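You operate a simulated robot arm through the tools that you are given. There is no shell and no other tool.

The job below is to be done with a simulated robot arm. You get a single attempt, and the scene is never put back.

Task
Puff the grit off the mirror on the wiping slide, then wipe it with two drops of water.
Fine: use the grey puffer and put it back; park the water arm, then one slow drag of the sled. Set down upright: puffer. Where these are worked on the way, their far stop is far enough and under half their travel is too little: water arm.

It is judged by the outcome, as a careful person would: the job done as asked, and still so three seconds after it is handed in. It fails if anything else is knocked over, pushed out of place, dropped, spilled or broken.

Robot
A 6-joint arm with a two-finger parallel gripper, fixed in place. Base frame: the origin is on the floor under the middle of its stand, x ahead of it, y to its left, z up; the work surface is at about z = 0.925. Lengths are in m, angles in degrees, forces in N, time in s.
With the tool pointing down near the work surface it reaches from about 0.24 to 0.66 m from the base axis. Its first joint turns from -66.0 to 66.0 degrees. Payload 2.9 kg.
The tool frame sits at the grasp point between the pads (the TCP): z along the fingers, y along the line on which they close. The tips reach 0.03 m beyond it. Largest opening 0.11 m; finger width 0.02, thickness 0.01; the body of the gripper, 0.048 by 0.112 m, starts 0.055 m behind the TCP.
Orientation is told as [roll, pitch, yaw] about the base's x, y, z axes, in that order, counted from this pose: with the fingers straight down and closing along the base's y, the tool's x points along the base's -x, its y along +y and its z along -z.

Tools
- The arm moves only by the tool nudge_tool. Its argument "series" is a list of rows, each an object of numbers (a shift or turn left out is 0, a gripper value left out holds the last): "dx", "dy", "dz": the shift along the base's x, y, z in m; "rx", "ry", "rz": the turn, a rotation vector about the base's x, y, z in degrees. In form: [{"dx": .., "dy": .., "dz": .., "rx": .., "ry": .., "rz": ..}, ...]. A call has 1 to 20 rows; each row is the pose to reach, as a shift and turn from the pose commanded when the call began. "grip" is the opening, from 0 (shut) to 1 (fully open), set as the call begins (left out, the last holds). Rows are played at 5 a second. More than 0.05 m and 8.6 degrees between two rows, or a gripper value outside its range, and nothing of the call is played. Where a pose cannot be reached the arm comes as near as it can. A force on the tool above 90 N (or 10 N above the force at the start of the call, whichever is more), or a blocked arm, ends the call early, and 0.2 s more pass. Each finger travels about 0.108 m/s and halts on what it meets, pressing with about 41 N; the grip force reading is that of the motor and also rises with nothing between the fingers. The clock runs only during rows and for 0.2 s after the last one: add rows that repeat a pose to give the fingers time. The reply holds the time, the measured pose of the TCP, the force on the tool along the base axes, the opening and the grip force, in the units named above and with some noise, with the torque about the TCP (base axes, N m) and any sound that the robot's microphone picked up, and new pictures: "show" is both (left out), scene, wrist or none.
- Cameras (640 x 400 px; columns grow to the right, rows downward): "scene" is fixed at [0.0781, 0.4353, 1.3993]; the picture's right is [-0.87, -0.49, 0.00], its down [-0.19, 0.33, -0.93] and it looks along [0.45, -0.81, -0.38] (base axes); focal length 347 px, centre (320, 200). "wrist" rides on the gripper at [0.072, 0.017, -0.103] in the tool frame; the picture's right is [-0.23, 0.97, 0.00], its down [-0.76, -0.18, -0.62] and it looks along [-0.61, -0.14, 0.78] (tool axes); focal length 222 px, centre (320, 200). There is no depth. A picture from a camera that has moved, and an enlarged one, comes with that camera's place and axes in the base frame and with its lens. The place of the scene camera against the robot may be out by one fixed shift of up to 0.025 m in any direction.
- inspect(camera, box): a new picture of the part [left, top, right, bottom] of that camera's present view, enlarged. It takes no simulated time.
- sign_off(): hands the job in; it is judged then, once.

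Places have to be worked out from the pictures, the camera data and where the tool is seen. Open the gripper and draw the arm clear of the work before you hand the job in, unless the task says otherwise.

The tools are called as a command line: name --argument value ..., lists and objects as JSON in quotes. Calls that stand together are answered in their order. nudge_tool: Moves the arm, as the interface text tells. Its arguments: {"type":"object","properties":{"series":{"type":"array","items":{"type":"object","properties":{"dx":{"type":"number"},"dy":{"type":"number"},"dz":{"type":"number"},"rx":{"type":"number"},"ry":{"type":"number"},"rz":{"type":"number"}}}},"grip":{"type":"number"},"show":{"type":"string","enum":["both","scene","wrist","none"]}},"required":["series"]} The other tools are called the same way: inspect (camera, box) takes an enlarged picture of a part of a camera's view; sign_off () hands the job in.

At the start:

```text
time: 0.0
tool_pos: [0.324, -0.1725, 1.2928]
orientation: [0.1, 0.1, 0.0]
ft_force: [0.5, -0.2, 0.0]
ft_torque: [0.01, 0.02, 0.02]
opening: 0.11
gripper_force: 0.1
```

scene: 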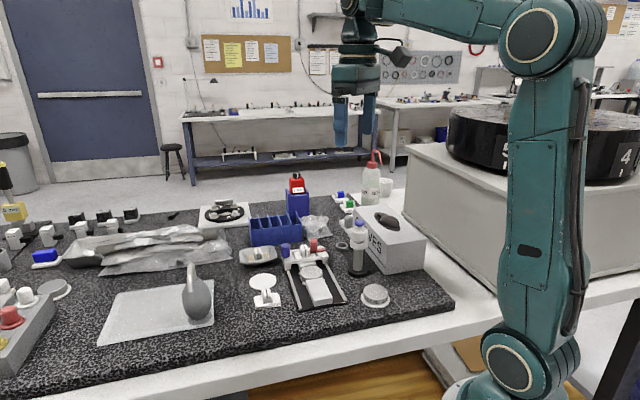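
wrist: 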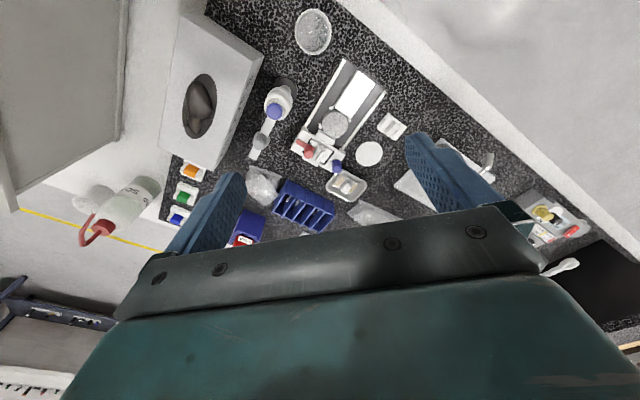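

I'll look closely at the scene first to identify the puffer, the wiping slide, the water arm and the sled.

inspect --camera "scene" --box '[230, 220, 430, 345]'

inspect --camera "scene" --box '[90, 240, 290, 365]'

inspect --camera "wrist" --box '[220, 0, 420, 200]'

inspect --camera "wrist" --box '[380, 100, 620, 280]'

```text
3.20 times, centred on (330, 282) of scene
camera zoom: at [0.0781, 0.4353, 1.3993], right [-0.87, -0.49, 0.0], down [-0.19, 0.33, -0.93], along [0.45, -0.81, -0.38], focal length 1109 px, centre (288, -64)
```

zoom: 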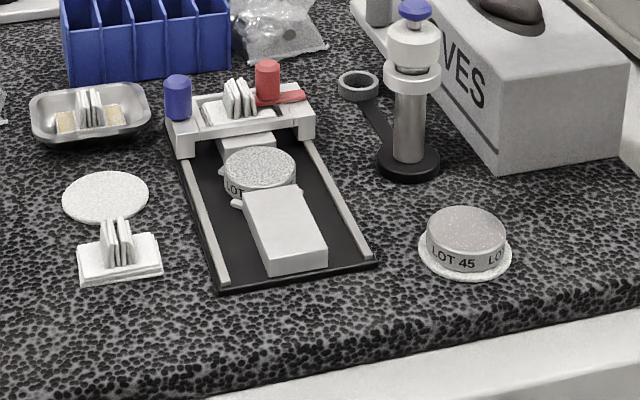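

```text
3.20 times, centred on (190, 302) of scene
camera zoom: at [0.0781, 0.4353, 1.3993], right [-0.87, -0.49, 0.0], down [-0.19, 0.33, -0.93], along [0.45, -0.81, -0.38], focal length 1109 px, centre (736, -128)
```

zoom: 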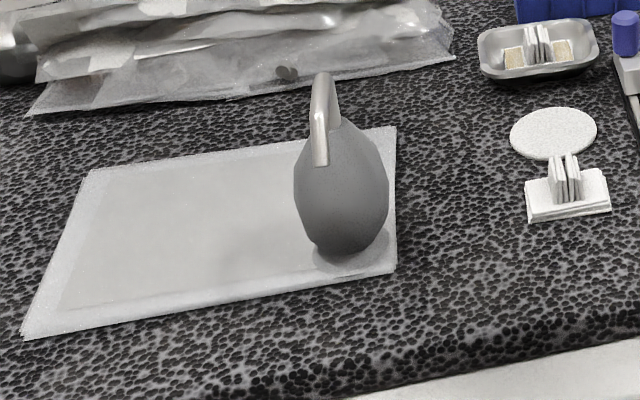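

```text
2.00 times, centred on (320, 100) of wrist
camera zoom: at [0.2508, -0.1548, 1.3959], right [0.23, 0.97, 0.0], down [0.76, -0.18, 0.62], along [0.61, -0.14, -0.78], focal length 444 px, centre (320, 400)
```

zoom: 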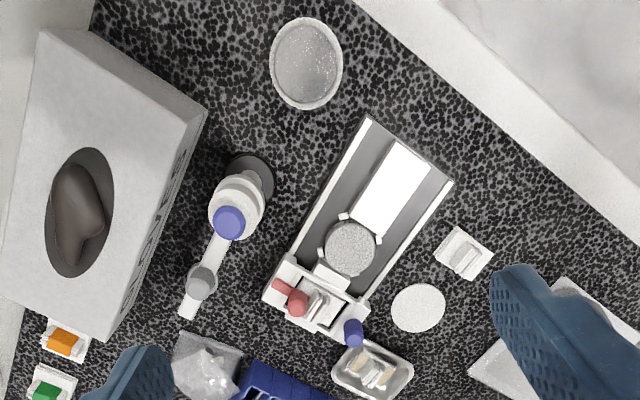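

```text
2.22 times, centred on (500, 190) of wrist
camera zoom: at [0.2508, -0.1548, 1.3959], right [0.23, 0.97, 0.0], down [0.76, -0.18, 0.62], along [0.61, -0.14, -0.78], focal length 494 px, centre (-80, 222)
```

zoom: 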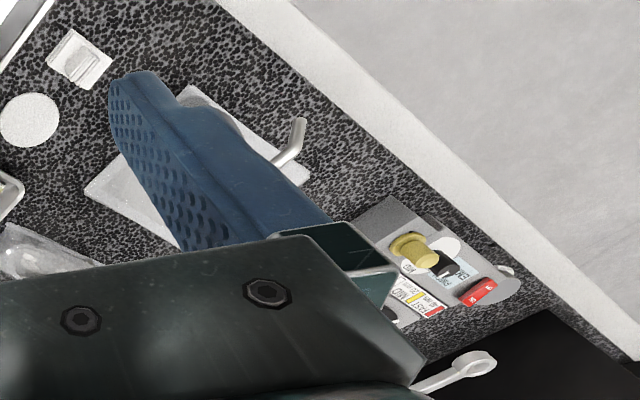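

The wrist view puts the slide at roughly (0.41, -0.16), pointing at about -45°, and the scene view puts the puffer near (0.55, 0.08). I'll lower the arm a bit behind the slide so the wrist camera gets a closer look at its parts.

nudge_tool --series '[{"dx": -0.015, "dy": 0.01, "dz": -0.04}, {"dx": -0.03, "dy": 0.02, "dz": -0.08}, {"dx": -0.04, "dy": 0.02, "dz": -0.12}, {"dx": -0.045, "dy": 0.02, "dz": -0.14}]' --grip 1 --show "both"

```text
time: 1.0
tool_pos: [0.279, -0.1514, 1.1525]
orientation: [-0.1, -0.1, 0.0]
ft_force: [0.0, 0.2, -0.2]
ft_torque: [0.02, 0.01, -0.02]
opening: 0.1099
gripper_force: 0.1
camera wrist: at [0.2053, -0.1342, 1.2561], right [0.23, 0.97, 0.0], down [0.76, -0.18, 0.62], along [0.61, -0.14, -0.78], focal length 222 px, centre (320, 200)
```

scene: 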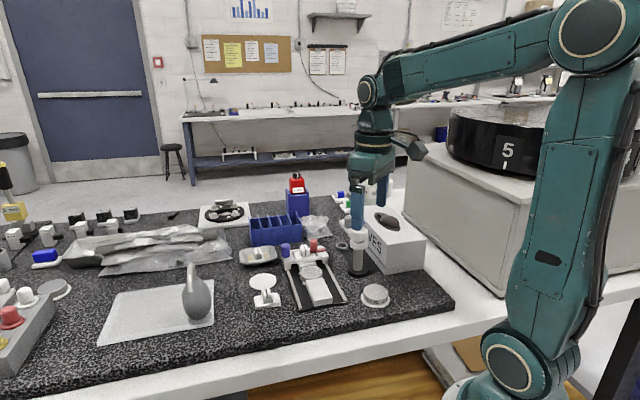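
wrist: 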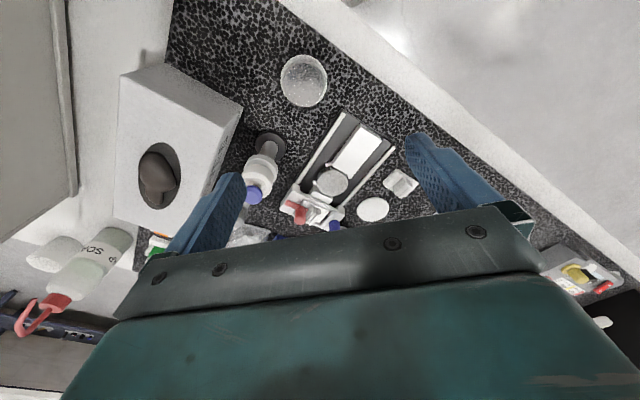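

inspect --camera "wrist" --box '[270, 100, 430, 250]'

inspect --camera "wrist" --box '[220, 110, 320, 250]'

inspect --camera "scene" --box '[275, 230, 355, 320]'

inspect --camera "scene" --box '[170, 250, 230, 330]'

```text
2.67 times, centred on (350, 175) of wrist
camera zoom: at [0.2053, -0.1342, 1.2561], right [0.23, 0.97, 0.0], down [0.76, -0.18, 0.62], along [0.61, -0.14, -0.78], focal length 592 px, centre (240, 267)
```

zoom: 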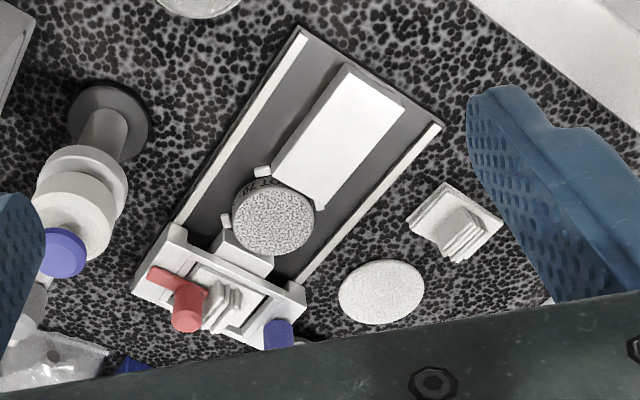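

```text
2.86 times, centred on (270, 180) of wrist
camera zoom: at [0.2053, -0.1342, 1.2561], right [0.23, 0.97, 0.0], down [0.76, -0.18, 0.62], along [0.61, -0.14, -0.78], focal length 635 px, centre (463, 257)
```

zoom: 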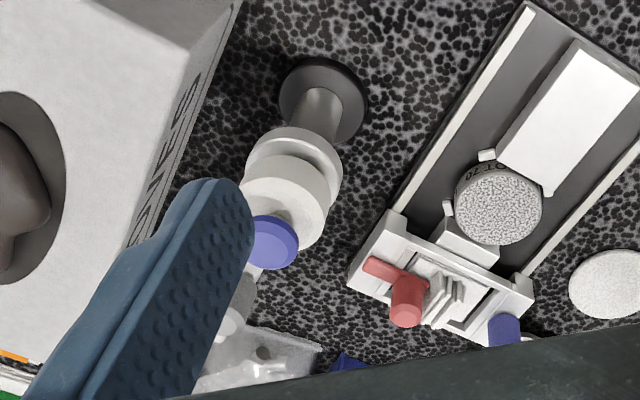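

```text
4.44 times, centred on (315, 275) of scene
camera zoom: at [0.0781, 0.4353, 1.3993], right [-0.87, -0.49, 0.0], down [-0.19, 0.33, -0.93], along [0.45, -0.81, -0.38], focal length 1540 px, centre (342, -133)
```

zoom: 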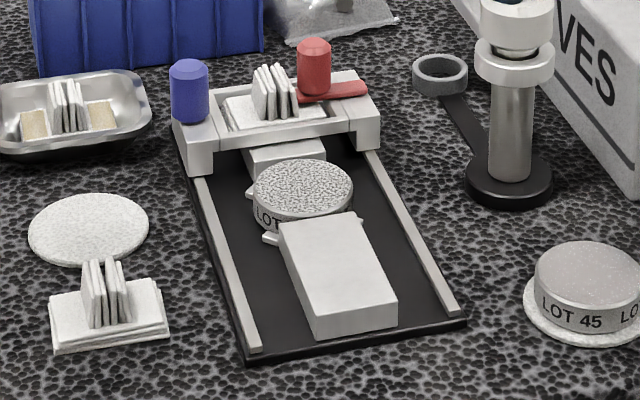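

```text
5.00 times, centred on (200, 290) of scene
camera zoom: at [0.0781, 0.4353, 1.3993], right [-0.87, -0.49, 0.0], down [-0.19, 0.33, -0.93], along [0.45, -0.81, -0.38], focal length 1733 px, centre (920, -250)
```

zoom: 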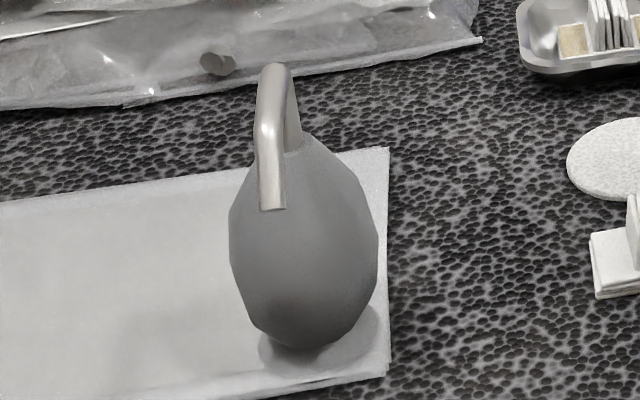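

The mirror (LOT disc) sits on the sled near a bridge that carries a tissue and red and blue posts, with a pump stand to its right. I'll move in for a closer look at the stand and the bridge.

nudge_tool --series '[{"dx": 0.005, "dy": -0.04, "dz": 0.0}, {"dx": 0.01, "dy": -0.08, "dz": -0.01}, {"dx": 0.01, "dy": -0.1, "dz": -0.03}]' --show "wrist"

```text
time: 1.8
tool_pos: [0.2871, -0.252, 1.1224]
orientation: [0.0, 0.0, 0.1]
ft_force: [0.5, -1.1, -0.8]
ft_torque: [0.0, 0.03, 0.02]
opening: 0.1102
gripper_force: 0.1
camera wrist: at [0.2146, -0.2357, 1.2259], right [0.23, 0.97, 0.0], down [0.76, -0.18, 0.62], along [0.61, -0.14, -0.78], focal length 222 px, centre (320, 200)
```

wrist: 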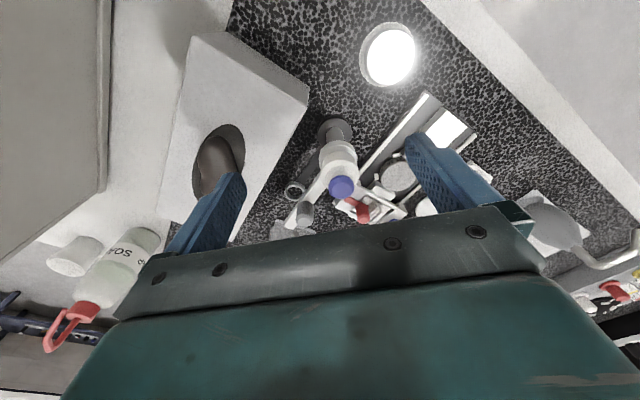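

inspect --camera "wrist" --box '[270, 100, 420, 250]'

inspect --camera "wrist" --box '[480, 160, 640, 280]'

```text
2.67 times, centred on (345, 175) of wrist
camera zoom: at [0.2146, -0.2357, 1.2259], right [0.23, 0.97, 0.0], down [0.76, -0.18, 0.62], along [0.61, -0.14, -0.78], focal length 592 px, centre (253, 267)
```

zoom: 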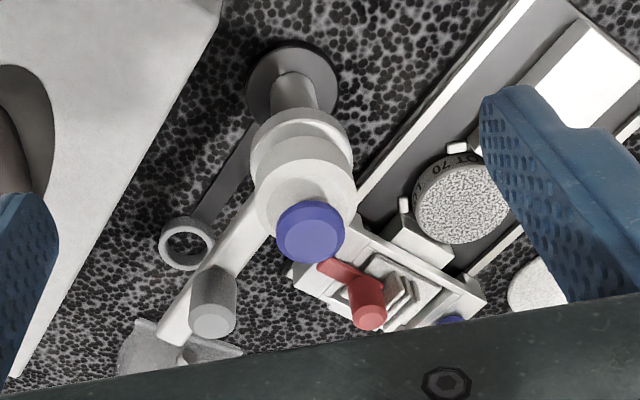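

```text
3.33 times, centred on (560, 220) of wrist
camera zoom: at [0.2146, -0.2357, 1.2259], right [0.23, 0.97, 0.0], down [0.76, -0.18, 0.62], along [0.61, -0.14, -0.78], focal length 740 px, centre (-480, 133)
```

zoom: 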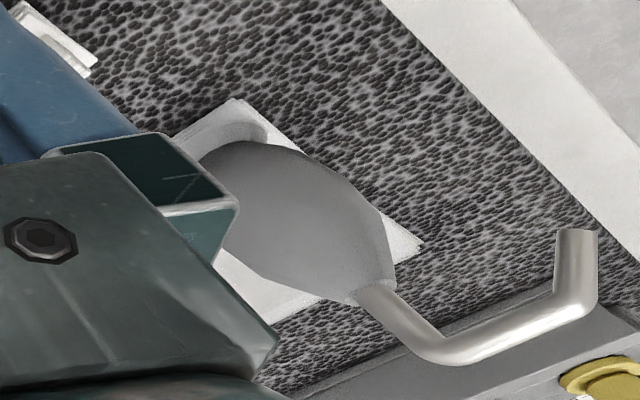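

The picture now makes sense: the stand has a swinging white arm parked over a drip ring, with a grey grip knob on the arm and a blue push-cap on top. Next I'll yaw the tool by -45° and look along the slide from its near end.

nudge_tool --series '[{"dx": 0.005, "dy": 0.03, "dz": 0.0, "rz": -7.5}, {"dx": 0.01, "dy": 0.06, "dz": 0.0, "rz": -15}, {"dx": 0.015, "dy": 0.09, "dz": 0.0, "rz": -22.5}, {"dx": 0.02, "dy": 0.12, "dz": -0.01, "rz": -30}, {"dx": 0.025, "dy": 0.15, "dz": -0.02, "rz": -37.5}, {"dx": 0.03, "dy": 0.175, "dz": -0.03, "rz": -45}]' --show "both"

```text
time: 3.2
tool_pos: [0.3174, -0.0763, 1.0923]
orientation: [-0.1, 0.0, -45.2]
ft_force: [-0.4, -0.1, 0.4]
ft_torque: [-0.03, 0.01, -0.03]
opening: 0.1099
gripper_force: 0.2
camera wrist: at [0.2787, -0.013, 1.1957], right [0.85, 0.53, 0.0], down [0.41, -0.66, 0.62], along [0.33, -0.53, -0.78], focal length 222 px, centre (320, 200)
```

scene: 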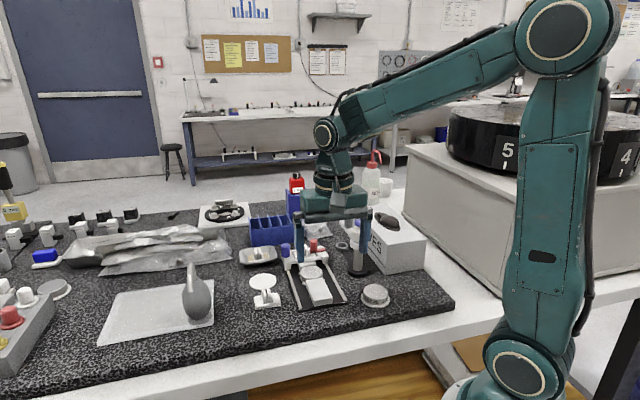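
wrist: 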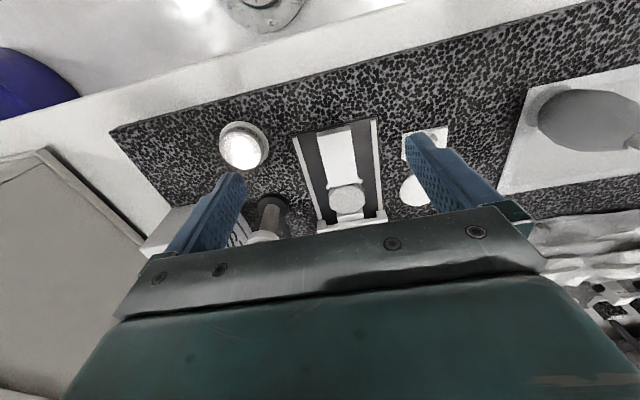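

inspect --camera "wrist" --box '[280, 110, 400, 240]'

inspect --camera "wrist" --box '[490, 50, 640, 220]'

```text
3.08 times, centred on (340, 175) of wrist
camera zoom: at [0.2787, -0.013, 1.1957], right [0.85, 0.53, 0.0], down [0.41, -0.66, 0.62], along [0.33, -0.53, -0.78], focal length 684 px, centre (258, 277)
```

zoom: 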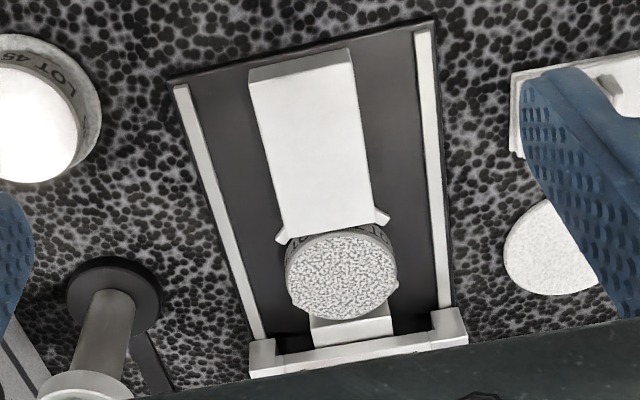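

```text
2.35 times, centred on (565, 135) of wrist
camera zoom: at [0.2787, -0.013, 1.1957], right [0.85, 0.53, 0.0], down [0.41, -0.66, 0.62], along [0.33, -0.53, -0.78], focal length 523 px, centre (-256, 353)
```

zoom: 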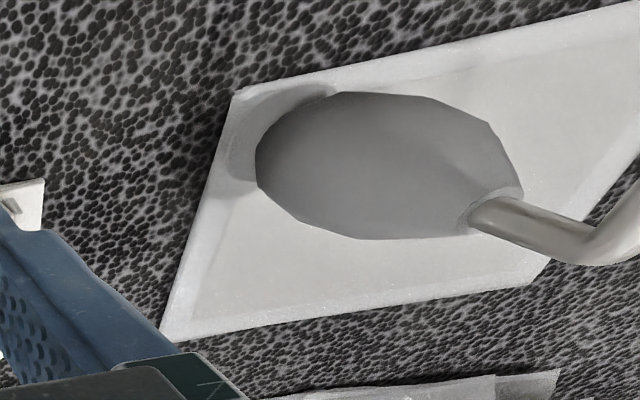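

The enlarged pictures stay sharp, so I'll zoom hard with the scene camera on the bridge, sled and mirror.

inspect --camera "scene" --box '[280, 235, 330, 270]'

inspect --camera "scene" --box '[298, 255, 338, 285]'

inspect --camera "scene" --box '[335, 210, 385, 280]'

inspect --camera "wrist" --box '[320, 170, 380, 240]'

```text
11.43 times, centred on (305, 252) of scene
camera zoom: at [0.0781, 0.4353, 1.3993], right [-0.87, -0.49, 0.0], down [-0.19, 0.33, -0.93], along [0.45, -0.81, -0.38], focal length 3961 px, centre (491, -400)
```

zoom: 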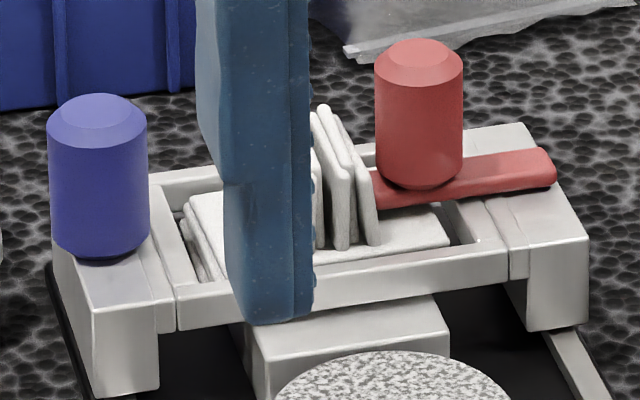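

```text
13.33 times, centred on (318, 270) of scene
camera zoom: at [0.0781, 0.4353, 1.3993], right [-0.87, -0.49, 0.0], down [-0.19, 0.33, -0.93], along [0.45, -0.81, -0.38], focal length 4621 px, centre (347, -733)
```

zoom: 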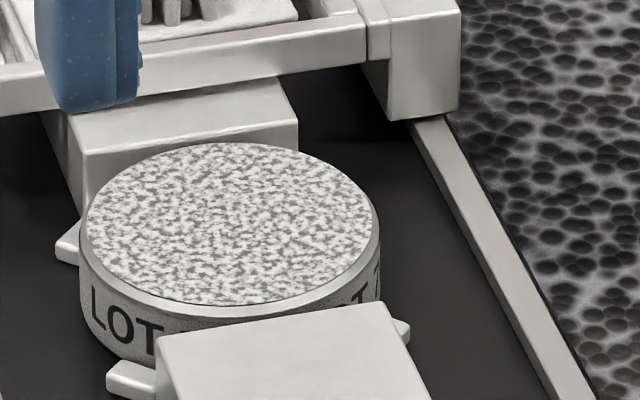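

```text
5.71 times, centred on (360, 245) of scene
camera zoom: at [0.0781, 0.4353, 1.3993], right [-0.87, -0.49, 0.0], down [-0.19, 0.33, -0.93], along [0.45, -0.81, -0.38], focal length 1981 px, centre (91, -57)
```

zoom: 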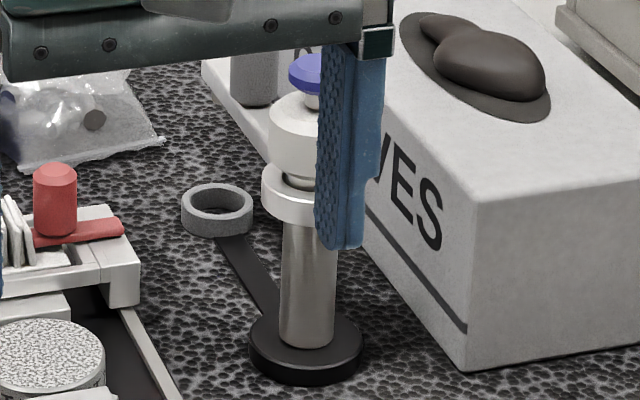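

```text
5.71 times, centred on (350, 205) of wrist
camera zoom: at [0.2787, -0.013, 1.1957], right [0.85, 0.53, 0.0], down [0.41, -0.66, 0.62], along [0.33, -0.53, -0.78], focal length 1269 px, centre (149, 171)
```

zoom: 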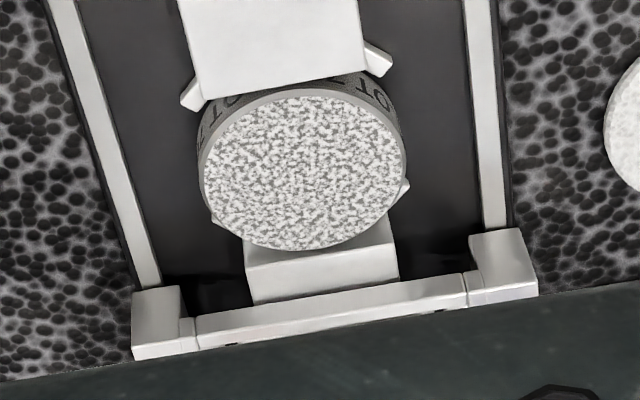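

The mirror shows speckled grit, and a U-shaped nozzle on the puffer ends pointing down. I'll move above the puffer, staying well clear of its nozzle, to fix its exact position and nozzle direction.

nudge_tool --series '[{"dx": 0.03, "dy": 0.02, "dz": 0.03}, {"dx": 0.07, "dy": 0.045, "dz": 0.04}, {"dx": 0.11, "dy": 0.07, "dz": 0.04}, {"dx": 0.145, "dy": 0.095, "dz": 0.04}, {"dx": 0.18, "dy": 0.12, "dz": 0.04}, {"dx": 0.21, "dy": 0.145, "dz": 0.04}, {"dx": 0.23, "dy": 0.16, "dz": 0.04}]' --show "both"

```text
time: 4.8
tool_pos: [0.5498, 0.0837, 1.1326]
orientation: [-0.1, 0.0, -45.0]
ft_force: [-0.3, 0.6, 0.3]
ft_torque: [-0.02, 0.0, -0.01]
opening: 0.1101
gripper_force: 0.0
camera wrist: at [0.5095, 0.1472, 1.2361], right [0.85, 0.53, 0.0], down [0.41, -0.66, 0.62], along [0.33, -0.53, -0.78], focal length 222 px, centre (320, 200)
```

scene: 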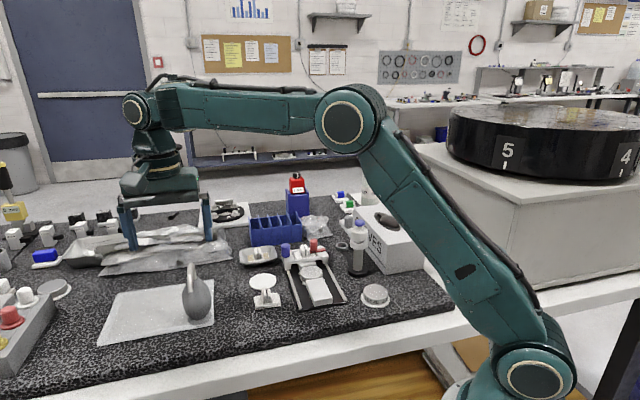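
wrist: 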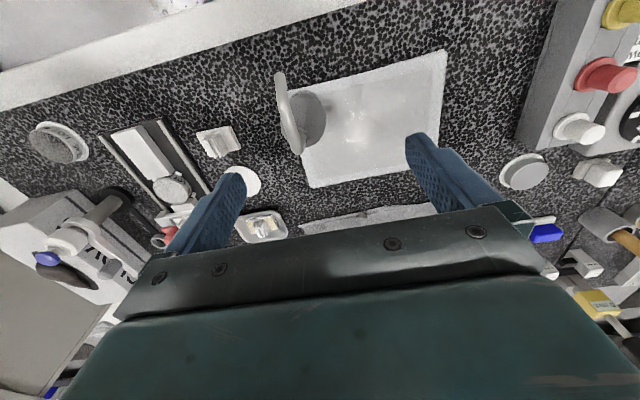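

inspect --camera "wrist" --box '[250, 50, 360, 180]'

inspect --camera "wrist" --box '[90, 110, 210, 250]'

```text
3.08 times, centred on (305, 115) of wrist
camera zoom: at [0.5095, 0.1472, 1.2361], right [0.85, 0.53, 0.0], down [0.41, -0.66, 0.62], along [0.33, -0.53, -0.78], focal length 684 px, centre (366, 462)
```

zoom: 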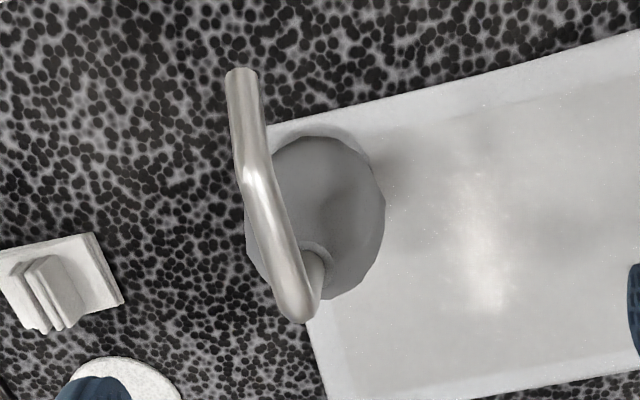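

```text
2.86 times, centred on (150, 180) of wrist
camera zoom: at [0.5095, 0.1472, 1.2361], right [0.85, 0.53, 0.0], down [0.41, -0.66, 0.62], along [0.33, -0.53, -0.78], focal length 635 px, centre (806, 257)
```

zoom: 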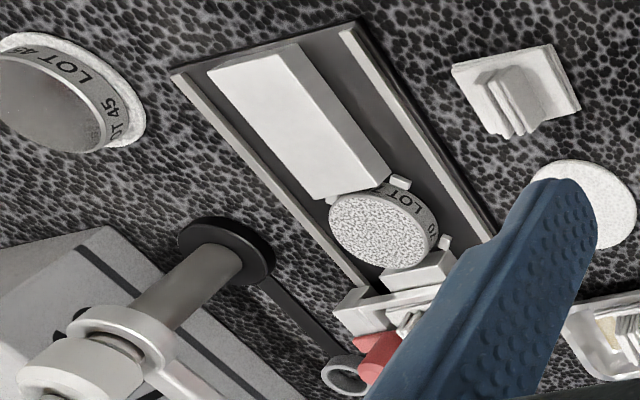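

I now place the bulb axis near (0.543, 0.059), with its belly at z≈0.967. The nozzle goes toward about 137° azimuth, and its tip is near (0.499, 0.100, 1.034), slanting downwards. The nozzle is too tall for a straight-down grasp, so I'll tilt the tool 35° with the palm on the side away from the nozzle, and back off along that axis.

nudge_tool --series '[{"dx": 0.006, "dy": -0.012, "dz": 0.01, "rx": 4.95, "ry": 4.95}, {"dx": 0.012, "dy": -0.024, "dz": 0.01, "rx": 9.9, "ry": 9.9}, {"dx": 0.018, "dy": -0.036, "dz": 0.0, "rx": 14.85, "ry": 14.85}, {"dx": 0.026, "dy": -0.05, "dz": -0.01, "rx": 19.8, "ry": 19.8}, {"dx": 0.0346, "dy": -0.0641, "dz": -0.03, "rx": 24.75, "ry": 24.75}, {"dx": 0.0346, "dy": -0.0641, "dz": -0.06, "rx": 24.75, "ry": 24.75}]' --show "both"

```text
time: 6.2
tool_pos: [0.517, 0.0147, 1.0511]
orientation: [1.1, 33.6, -44.0]
ft_force: [-7.2, 6.9, 62.3]
ft_torque: [3.08, -1.85, 0.61]
opening: 0.1101
gripper_force: 0.0
out of reach, approached as far as the arm can: row 1, 3, 4, 5, 6
camera wrist: at [0.5241, 0.028, 1.1767], right [0.82, 0.56, -0.11], down [0.57, -0.81, 0.1], along [-0.04, -0.14, -0.99], focal length 222 px, centre (320, 200)
```

scene: 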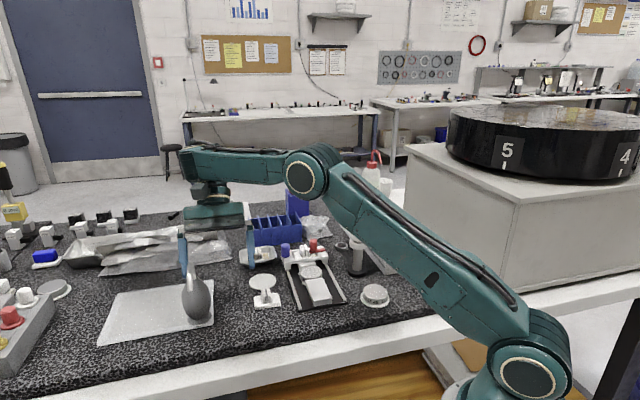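
wrist: 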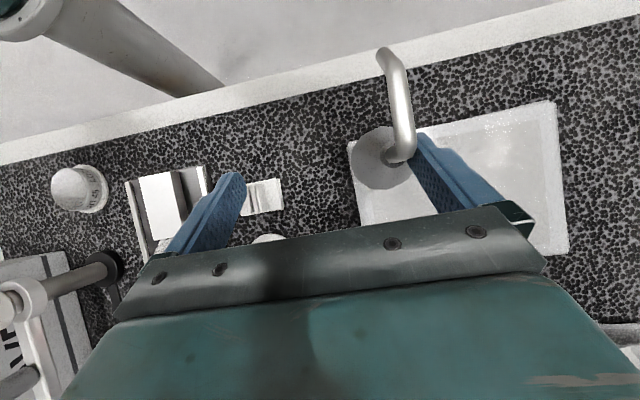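

The arm couldn't reach that pose, and the reading shows 62 N of vertical force, so I'll look closely for contact before doing anything else.

inspect --camera "scene" --box '[160, 190, 270, 330]'

inspect --camera "wrist" --box '[330, 30, 530, 230]'

```text
2.86 times, centred on (215, 260) of scene
camera zoom: at [0.0768, 0.4354, 1.3993], right [-0.87, -0.49, 0.0], down [-0.18, 0.33, -0.93], along [0.46, -0.81, -0.38], focal length 990 px, centre (620, 29)
```

zoom: 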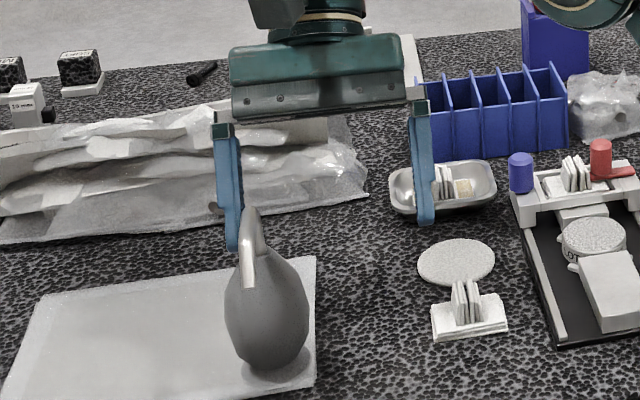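

```text
2.00 times, centred on (430, 130) of wrist
camera zoom: at [0.5241, 0.028, 1.1767], right [0.82, 0.56, -0.11], down [0.57, -0.81, 0.1], along [-0.04, -0.14, -0.99], focal length 444 px, centre (100, 340)
```

zoom: 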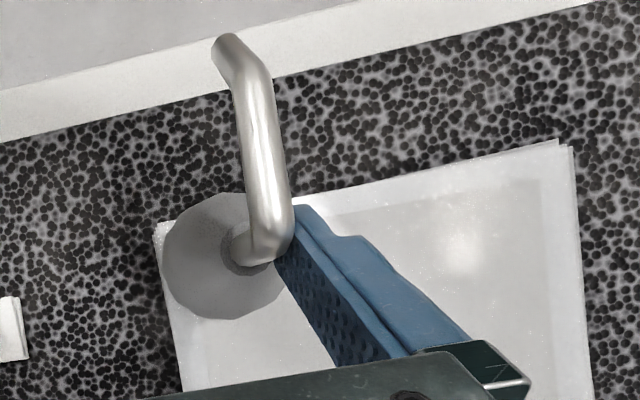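

The left fingertip is resting on top of the nozzle bend: the arm fell short and sagged onto it. The puffer is still upright, so I'll lift straight up in small steps to come off it.

nudge_tool --series '[{"dz": 0.006}, {"dz": 0.012}]' --show "both"

```text
time: 6.8
tool_pos: [0.5056, 0.0104, 1.0521]
orientation: [0.9, 34.3, -44.6]
ft_force: [12.1, 5.7, 53.3]
ft_torque: [2.68, -2.22, -0.36]
opening: 0.1098
gripper_force: 0.1
out of reach, approached as far as the arm can: row 1, 2
camera wrist: at [0.5142, 0.0225, 1.1792], right [0.82, 0.56, -0.12], down [0.57, -0.82, 0.08], along [-0.05, -0.13, -0.99], focal length 222 px, centre (320, 200)
```

scene: 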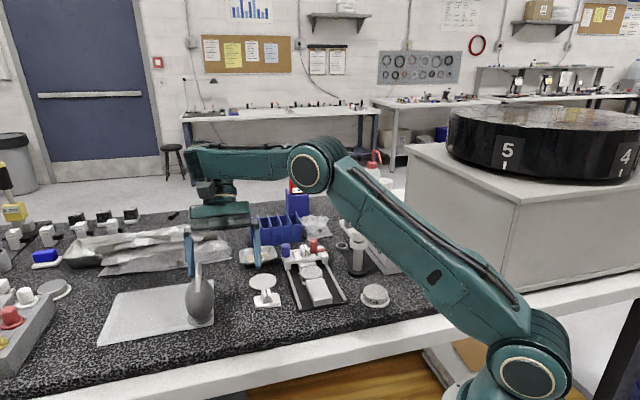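
wrist: 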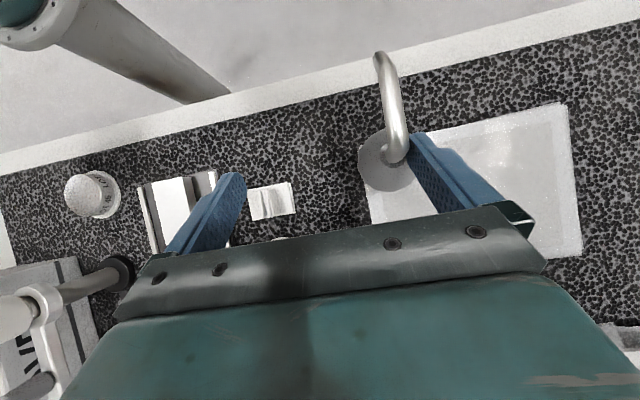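

inspect --camera "scene" --box '[160, 215, 240, 335]'

inspect --camera "wrist" --box '[340, 30, 480, 230]'

```text
3.33 times, centred on (200, 275) of scene
camera zoom: at [0.0775, 0.4353, 1.3993], right [-0.87, -0.49, 0.0], down [-0.19, 0.33, -0.93], along [0.46, -0.81, -0.38], focal length 1155 px, centre (720, -50)
```

zoom: 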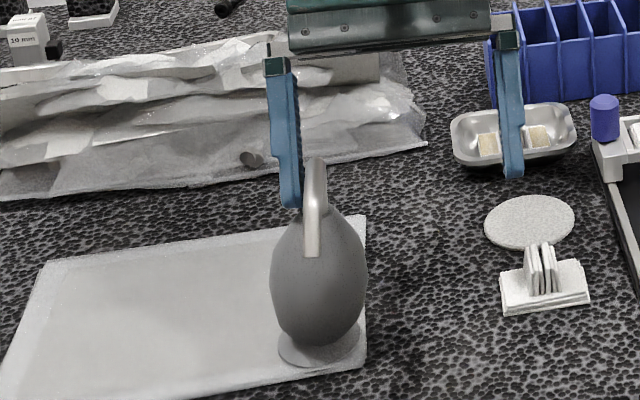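

```text
2.00 times, centred on (410, 130) of wrist
camera zoom: at [0.5142, 0.0225, 1.1792], right [0.82, 0.56, -0.12], down [0.57, -0.82, 0.08], along [-0.05, -0.13, -0.99], focal length 444 px, centre (140, 340)
```

zoom: 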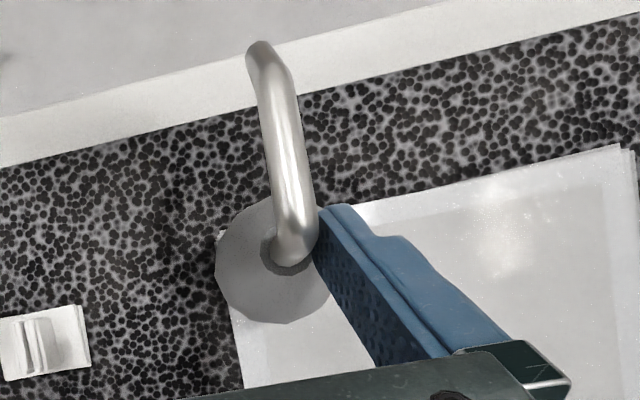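

The arm's clamped solution drags sideways instead of lifting. I'll take out some tilt, which restores reach, while commanding a clear rise.

nudge_tool --series '[{"dx": -0.03, "dy": -0.004, "dz": 0.038, "rx": -5.6, "ry": -5.6}, {"dx": -0.055, "dy": -0.006, "dz": 0.075, "rx": -11.2, "ry": -11.2}, {"dx": -0.06, "dy": -0.006, "dz": 0.1, "rx": -14, "ry": -14}]' --show "both"

```text
time: 7.6
tool_pos: [0.4462, 0.0031, 1.1463]
orientation: [-0.4, 15.3, -45.1]
ft_force: [-0.3, 0.0, 0.5]
ft_torque: [-0.03, -0.03, -0.03]
opening: 0.11
gripper_force: 0.1
out of reach, approached as far as the arm can: row 2, 3
camera wrist: at [0.428, 0.0449, 1.2656], right [0.84, 0.53, -0.07], down [0.51, -0.76, 0.4], along [0.16, -0.37, -0.91], focal length 222 px, centre (320, 200)
```

scene: 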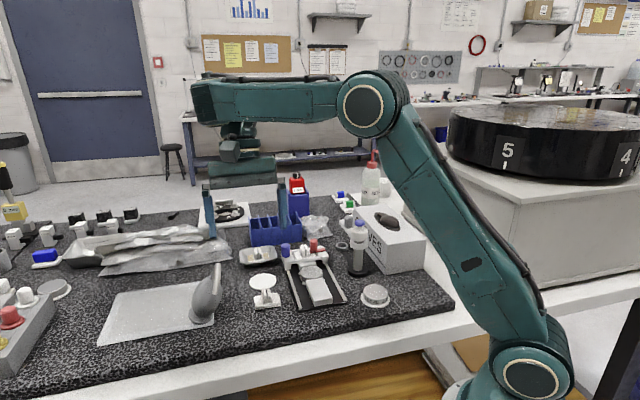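
wrist: 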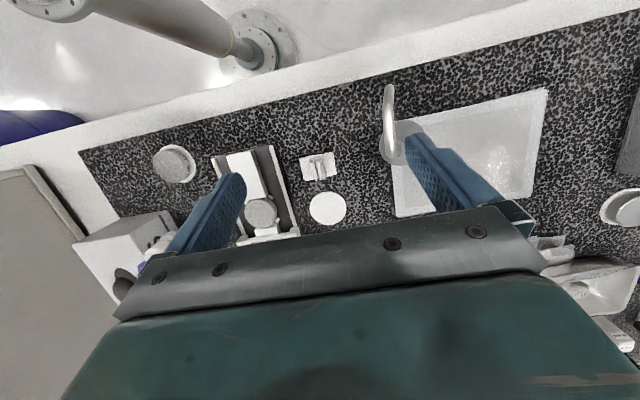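

inspect --camera "scene" --box '[150, 250, 260, 340]'

inspect --camera "wrist" --box '[340, 60, 480, 200]'

```text
4.44 times, centred on (205, 295) of scene
camera zoom: at [0.0781, 0.4353, 1.3993], right [-0.87, -0.49, 0.0], down [-0.19, 0.33, -0.93], along [0.45, -0.81, -0.38], focal length 1540 px, centre (831, -222)
```

zoom: 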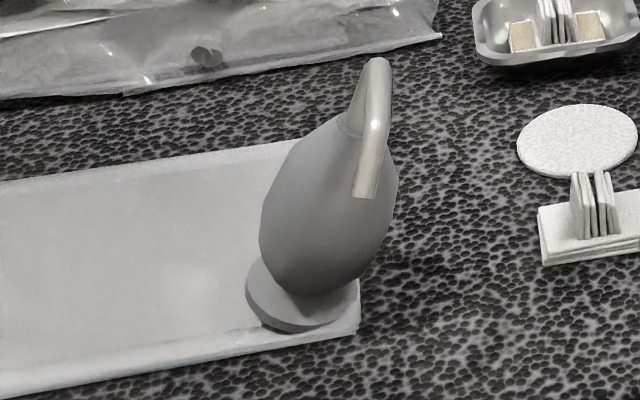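

```text
2.86 times, centred on (410, 130) of wrist
camera zoom: at [0.428, 0.0449, 1.2656], right [0.84, 0.53, -0.07], down [0.51, -0.76, 0.4], along [0.16, -0.37, -0.91], focal length 635 px, centre (63, 400)
```

zoom: 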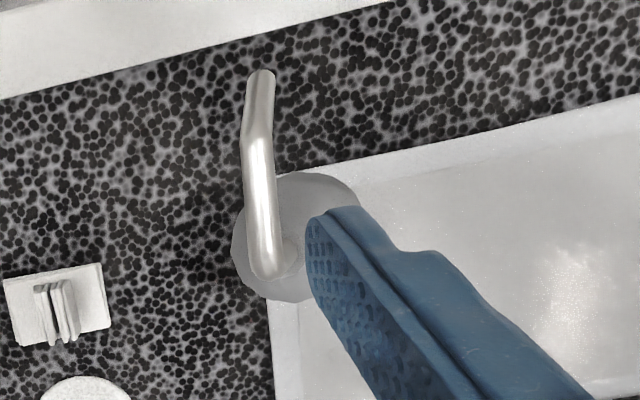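

The puffer is leaning about 25° toward the robot and may be rocking. I'll keep the arm clear of it, return the tool to vertical at a reachable pose, and see how it settles.

nudge_tool --series '[{"dx": -0.045, "dy": -0.005, "dz": -0.01, "rx": -5.5, "ry": -5.5}, {"dx": -0.08, "dy": -0.01, "dz": -0.02, "rx": -10.75, "ry": -10.75}]' --show "both"

```text
time: 8.2
tool_pos: [0.4138, -0.0084, 1.2196]
orientation: [-0.7, 0.4, -44.9]
ft_force: [-0.1, -0.4, 0.5]
ft_torque: [0.02, -0.01, -0.02]
opening: 0.1098
gripper_force: 0.0
out of reach, approached as far as the arm can: row 1, 2
camera wrist: at [0.3757, 0.0552, 1.3239], right [0.85, 0.53, -0.01], down [0.42, -0.66, 0.62], along [0.32, -0.53, -0.78], focal length 222 px, centre (320, 200)
```

scene: 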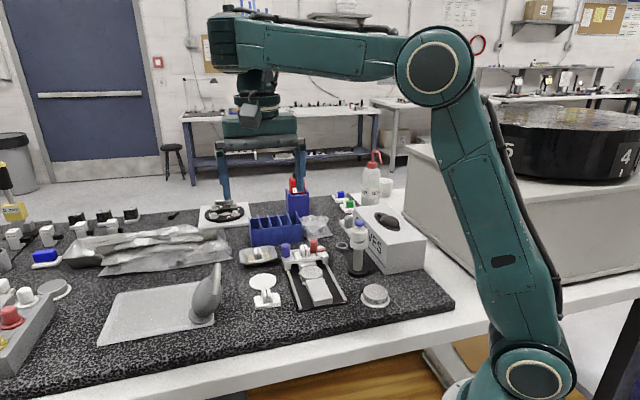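
wrist: 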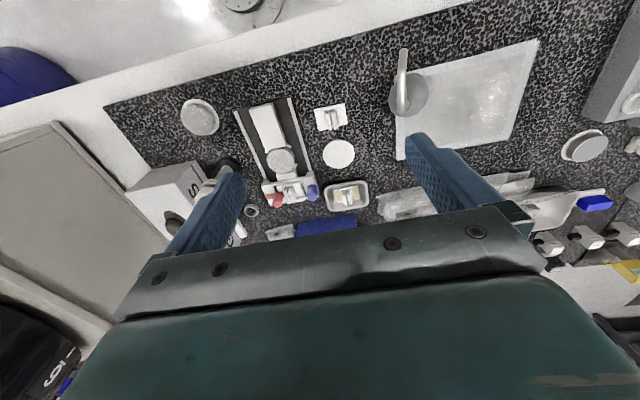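

inspect --camera "scene" --box '[170, 255, 240, 335]'

inspect --camera "wrist" --box '[360, 30, 460, 160]'

```text
5.00 times, centred on (205, 295) of scene
camera zoom: at [0.0781, 0.4353, 1.3993], right [-0.87, -0.49, 0.0], down [-0.19, 0.33, -0.93], along [0.45, -0.81, -0.38], focal length 1733 px, centre (895, -275)
```

zoom: 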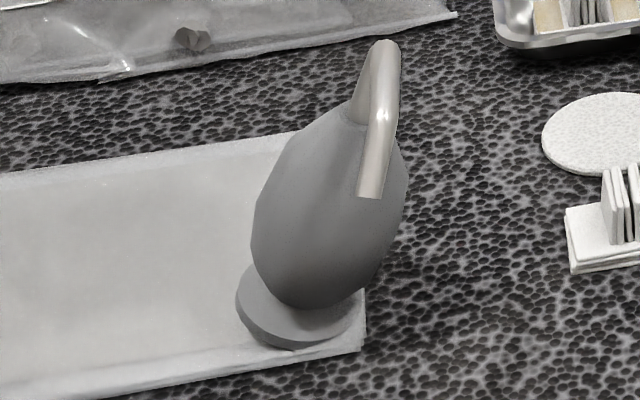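

```text
3.08 times, centred on (410, 95) of wrist
camera zoom: at [0.3757, 0.0552, 1.3239], right [0.85, 0.53, -0.01], down [0.42, -0.66, 0.62], along [0.32, -0.53, -0.78], focal length 684 px, centre (43, 523)
```

zoom: 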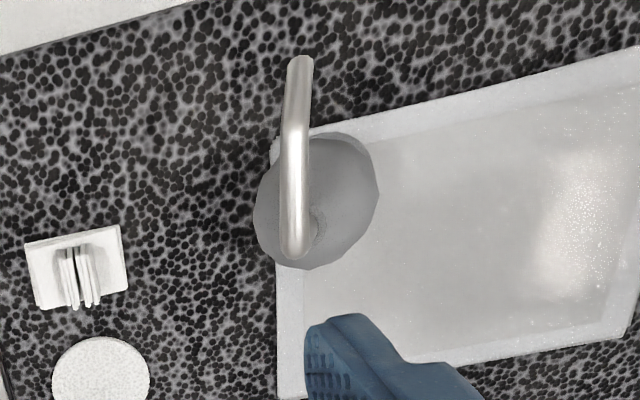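

The puffer is stable, leaning at the mat's corner and not falling. Before going on I need to know how the arm is behaving, so I'll try a modest move down and watch for reach limits.

nudge_tool --series '[{"dx": 0.0, "dy": 0.0, "dz": -0.03}, {"dx": 0.0, "dy": 0.0, "dz": -0.06}, {"dx": 0.0, "dy": 0.0, "dz": -0.06}]' --show "none"

```text
time: 9.0
tool_pos: [0.4348, -0.0239, 1.2045]
orientation: [-3.0, -0.6, -44.9]
ft_force: [0.2, 1.1, -0.7]
ft_torque: [0.02, 0.01, 0.0]
opening: 0.1099
gripper_force: 0.1
out of reach, approached as far as the arm can: row 1, 2
```

nudge_tool --series '[{"dz": 0.0}, {"dz": 0.0}, {"dz": 0.0}]' --show "none"

```text
time: 9.8
tool_pos: [0.4345, -0.0243, 1.206]
orientation: [-3.0, -0.6, -44.9]
ft_force: [0.0, 0.7, -0.1]
ft_torque: [-0.02, 0.0, -0.04]
opening: 0.1102
gripper_force: 0.0
```

nudge_tool --series '[{"dz": 0.01}]' --show "both"

```text
time: 10.2
tool_pos: [0.4351, -0.0085, 1.2113]
orientation: [-0.3, 0.1, -45.1]
ft_force: [0.2, 0.7, 1.1]
ft_torque: [-0.03, 0.02, 0.01]
opening: 0.1101
gripper_force: 0.1
out of reach, approached as far as the arm can: row 1
camera wrist: at [0.3959, 0.0552, 1.3157], right [0.85, 0.53, -0.01], down [0.42, -0.66, 0.62], along [0.32, -0.53, -0.78], focal length 222 px, centre (320, 200)
```

scene: 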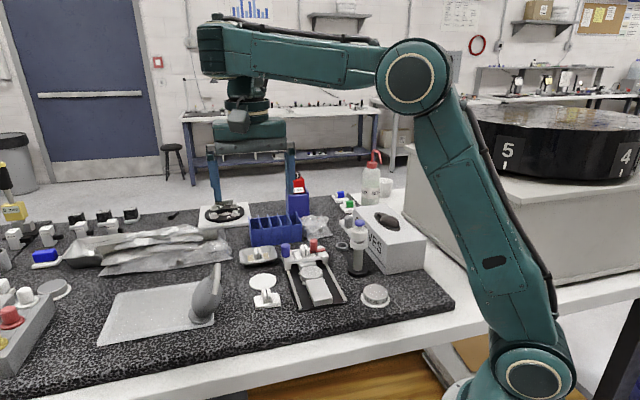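
wrist: 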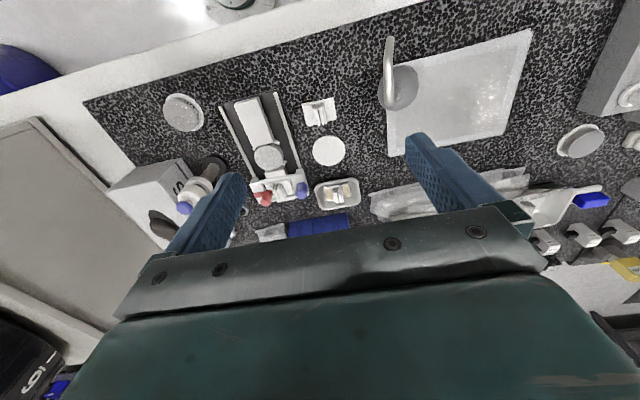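

The arm seems to be caught against some joint limit near this pose. I'll steer it back toward the known-good starting region (yaw 0) to restore a clean configuration.

nudge_tool --series '[{"dx": -0.02, "dy": -0.02, "dz": 0.01, "rz": 7.5}, {"dx": -0.04, "dy": -0.04, "dz": 0.02, "rz": 15}, {"dx": -0.06, "dy": -0.06, "dz": 0.03, "rz": 22.5}, {"dx": -0.08, "dy": -0.08, "dz": 0.04, "rz": 30}, {"dx": -0.1, "dy": -0.1, "dz": 0.04, "rz": 37.5}, {"dx": -0.1, "dy": -0.12, "dz": 0.04, "rz": 45}, {"dx": -0.1, "dy": -0.12, "dz": 0.04, "rz": 45}]' --show "scene"

```text
time: 11.8
tool_pos: [0.335, -0.1293, 1.2514]
orientation: [-0.1, 0.0, 0.1]
ft_force: [0.5, -0.4, -0.5]
ft_torque: [0.0, -0.01, 0.04]
opening: 0.1099
gripper_force: 0.0
```

scene: 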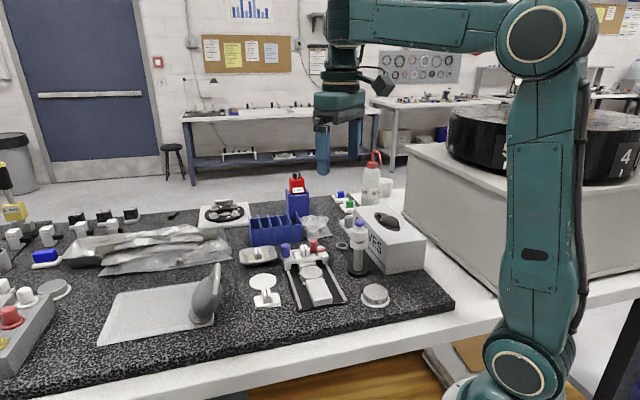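

The arm is back in a good configuration. The puffer now leans about 19° toward the robot, resting over the mat's corner, and the nozzle still points to about 135°. I'll go straight above it with yaw -45° and the fingers open either side of the nozzle plane, then check alignment.

nudge_tool --series '[{"dx": 0.023, "dy": 0.023, "dz": -0.015, "rz": -5.6}, {"dx": 0.047, "dy": 0.046, "dz": -0.03, "rz": -11.2}, {"dx": 0.07, "dy": 0.069, "dz": -0.045, "rz": -16.9}, {"dx": 0.094, "dy": 0.092, "dz": -0.06, "rz": -22.5}, {"dx": 0.117, "dy": 0.115, "dz": -0.075, "rz": -28.1}, {"dx": 0.141, "dy": 0.138, "dz": -0.09, "rz": -33.7}, {"dx": 0.164, "dy": 0.161, "dz": -0.105, "rz": -39.4}, {"dx": 0.1876, "dy": 0.1837, "dz": -0.1214, "rz": -45}, {"dx": 0.1876, "dy": 0.1837, "dz": -0.1214, "rz": -45}]' --show "both"

```text
time: 13.8
tool_pos: [0.5322, 0.0451, 1.1374]
orientation: [-2.2, -0.6, -45.0]
ft_force: [0.4, 0.0, -0.4]
ft_torque: [-0.03, -0.02, -0.01]
opening: 0.1102
gripper_force: 0.1
out of reach, approached as far as the arm can: row 2, 3, 4, 5, 6, 7, 8, 9
camera wrist: at [0.4941, 0.1122, 1.2406], right [0.85, 0.53, -0.03], down [0.42, -0.64, 0.64], along [0.31, -0.56, -0.77], focal length 222 px, centre (320, 200)
```

scene: 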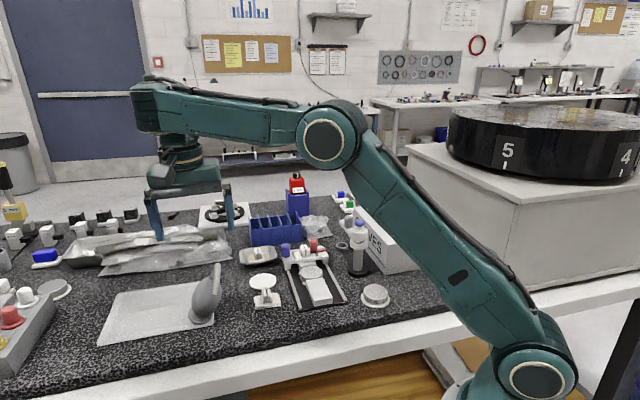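
wrist: 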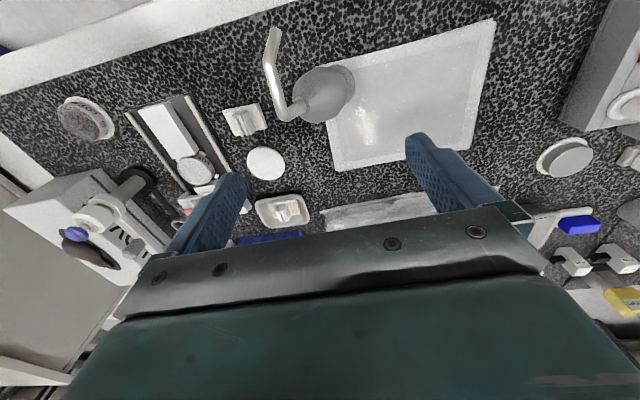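

The arm stopped about 1 cm short with a small roll error, although a nearby pose was fine earlier. I'll try a small correction of orientation and position to see whether it converges.

nudge_tool --series '[{"dx": -0.005, "dy": 0.005, "dz": -0.01, "rx": 1.1, "ry": 0.3}, {"dx": -0.01, "dy": 0.01, "dz": -0.02, "rx": 2.2, "ry": 0.6}, {"dx": -0.01, "dy": 0.01, "dz": -0.02, "rx": 2.2, "ry": 0.6}]' --show "none"

```text
time: 14.6
tool_pos: [0.5339, 0.0686, 1.1293]
orientation: [1.0, 2.1, -45.0]
ft_force: [-0.1, 0.4, 1.1]
ft_torque: [-0.02, -0.02, 0.04]
opening: 0.11
gripper_force: 0.0
out of reach, approached as far as the arm can: row 1, 2, 3
```

nudge_tool --series '[{"dx": -0.02, "dy": -0.02, "dz": 0.0}, {"dx": -0.04, "dy": -0.04, "dz": 0.0}]' --show "none"

```text
time: 15.2
tool_pos: [0.5152, 0.0269, 1.1526]
orientation: [1.0, 2.2, -45.1]
ft_force: [0.6, 0.0, 0.1]
ft_torque: [0.01, 0.01, -0.04]
opening: 0.11
gripper_force: 0.1
out of reach, approached as far as the arm can: row 1, 2
```

Something has changed in the arm's wrist posture: the joint cap ring seen at the forearm's end earlier is no longer visible. I'll look closely at the wrist.

nudge_tool --series '[{"dx": 0.0}]' --show "scene"

inspect --camera "scene" --box '[110, 50, 350, 260]'

```text
time: 15.6
tool_pos: [0.5165, 0.0278, 1.1508]
orientation: [1.0, 2.1, -45.1]
ft_force: [1.3, -1.1, 0.1]
ft_torque: [-0.02, -0.02, 0.03]
opening: 0.1099
gripper_force: 0.1
```

scene: 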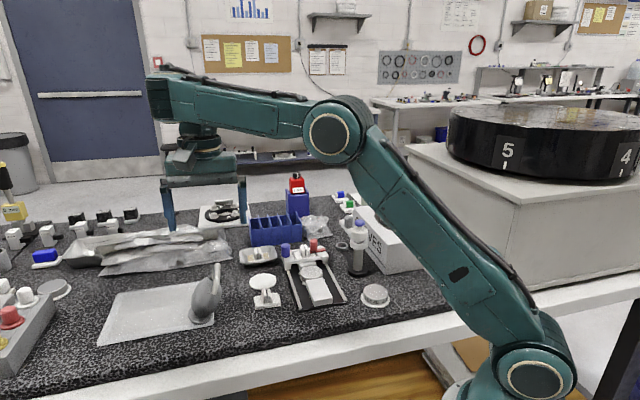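

```text
1.90 times, centred on (230, 155) of scene
camera zoom: at [0.0781, 0.4353, 1.3993], right [-0.87, -0.49, 0.0], down [-0.19, 0.33, -0.93], along [0.45, -0.81, -0.38], focal length 660 px, centre (491, 286)
```

zoom: 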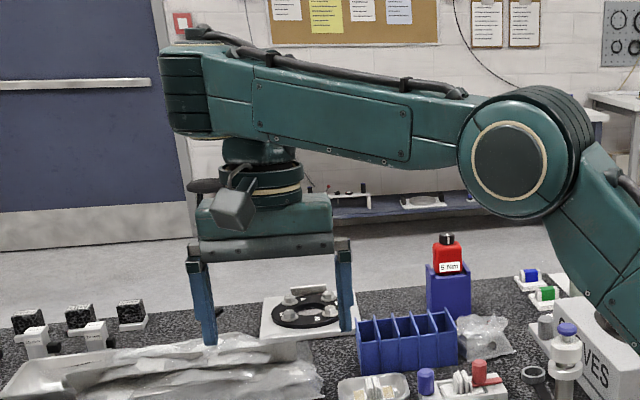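

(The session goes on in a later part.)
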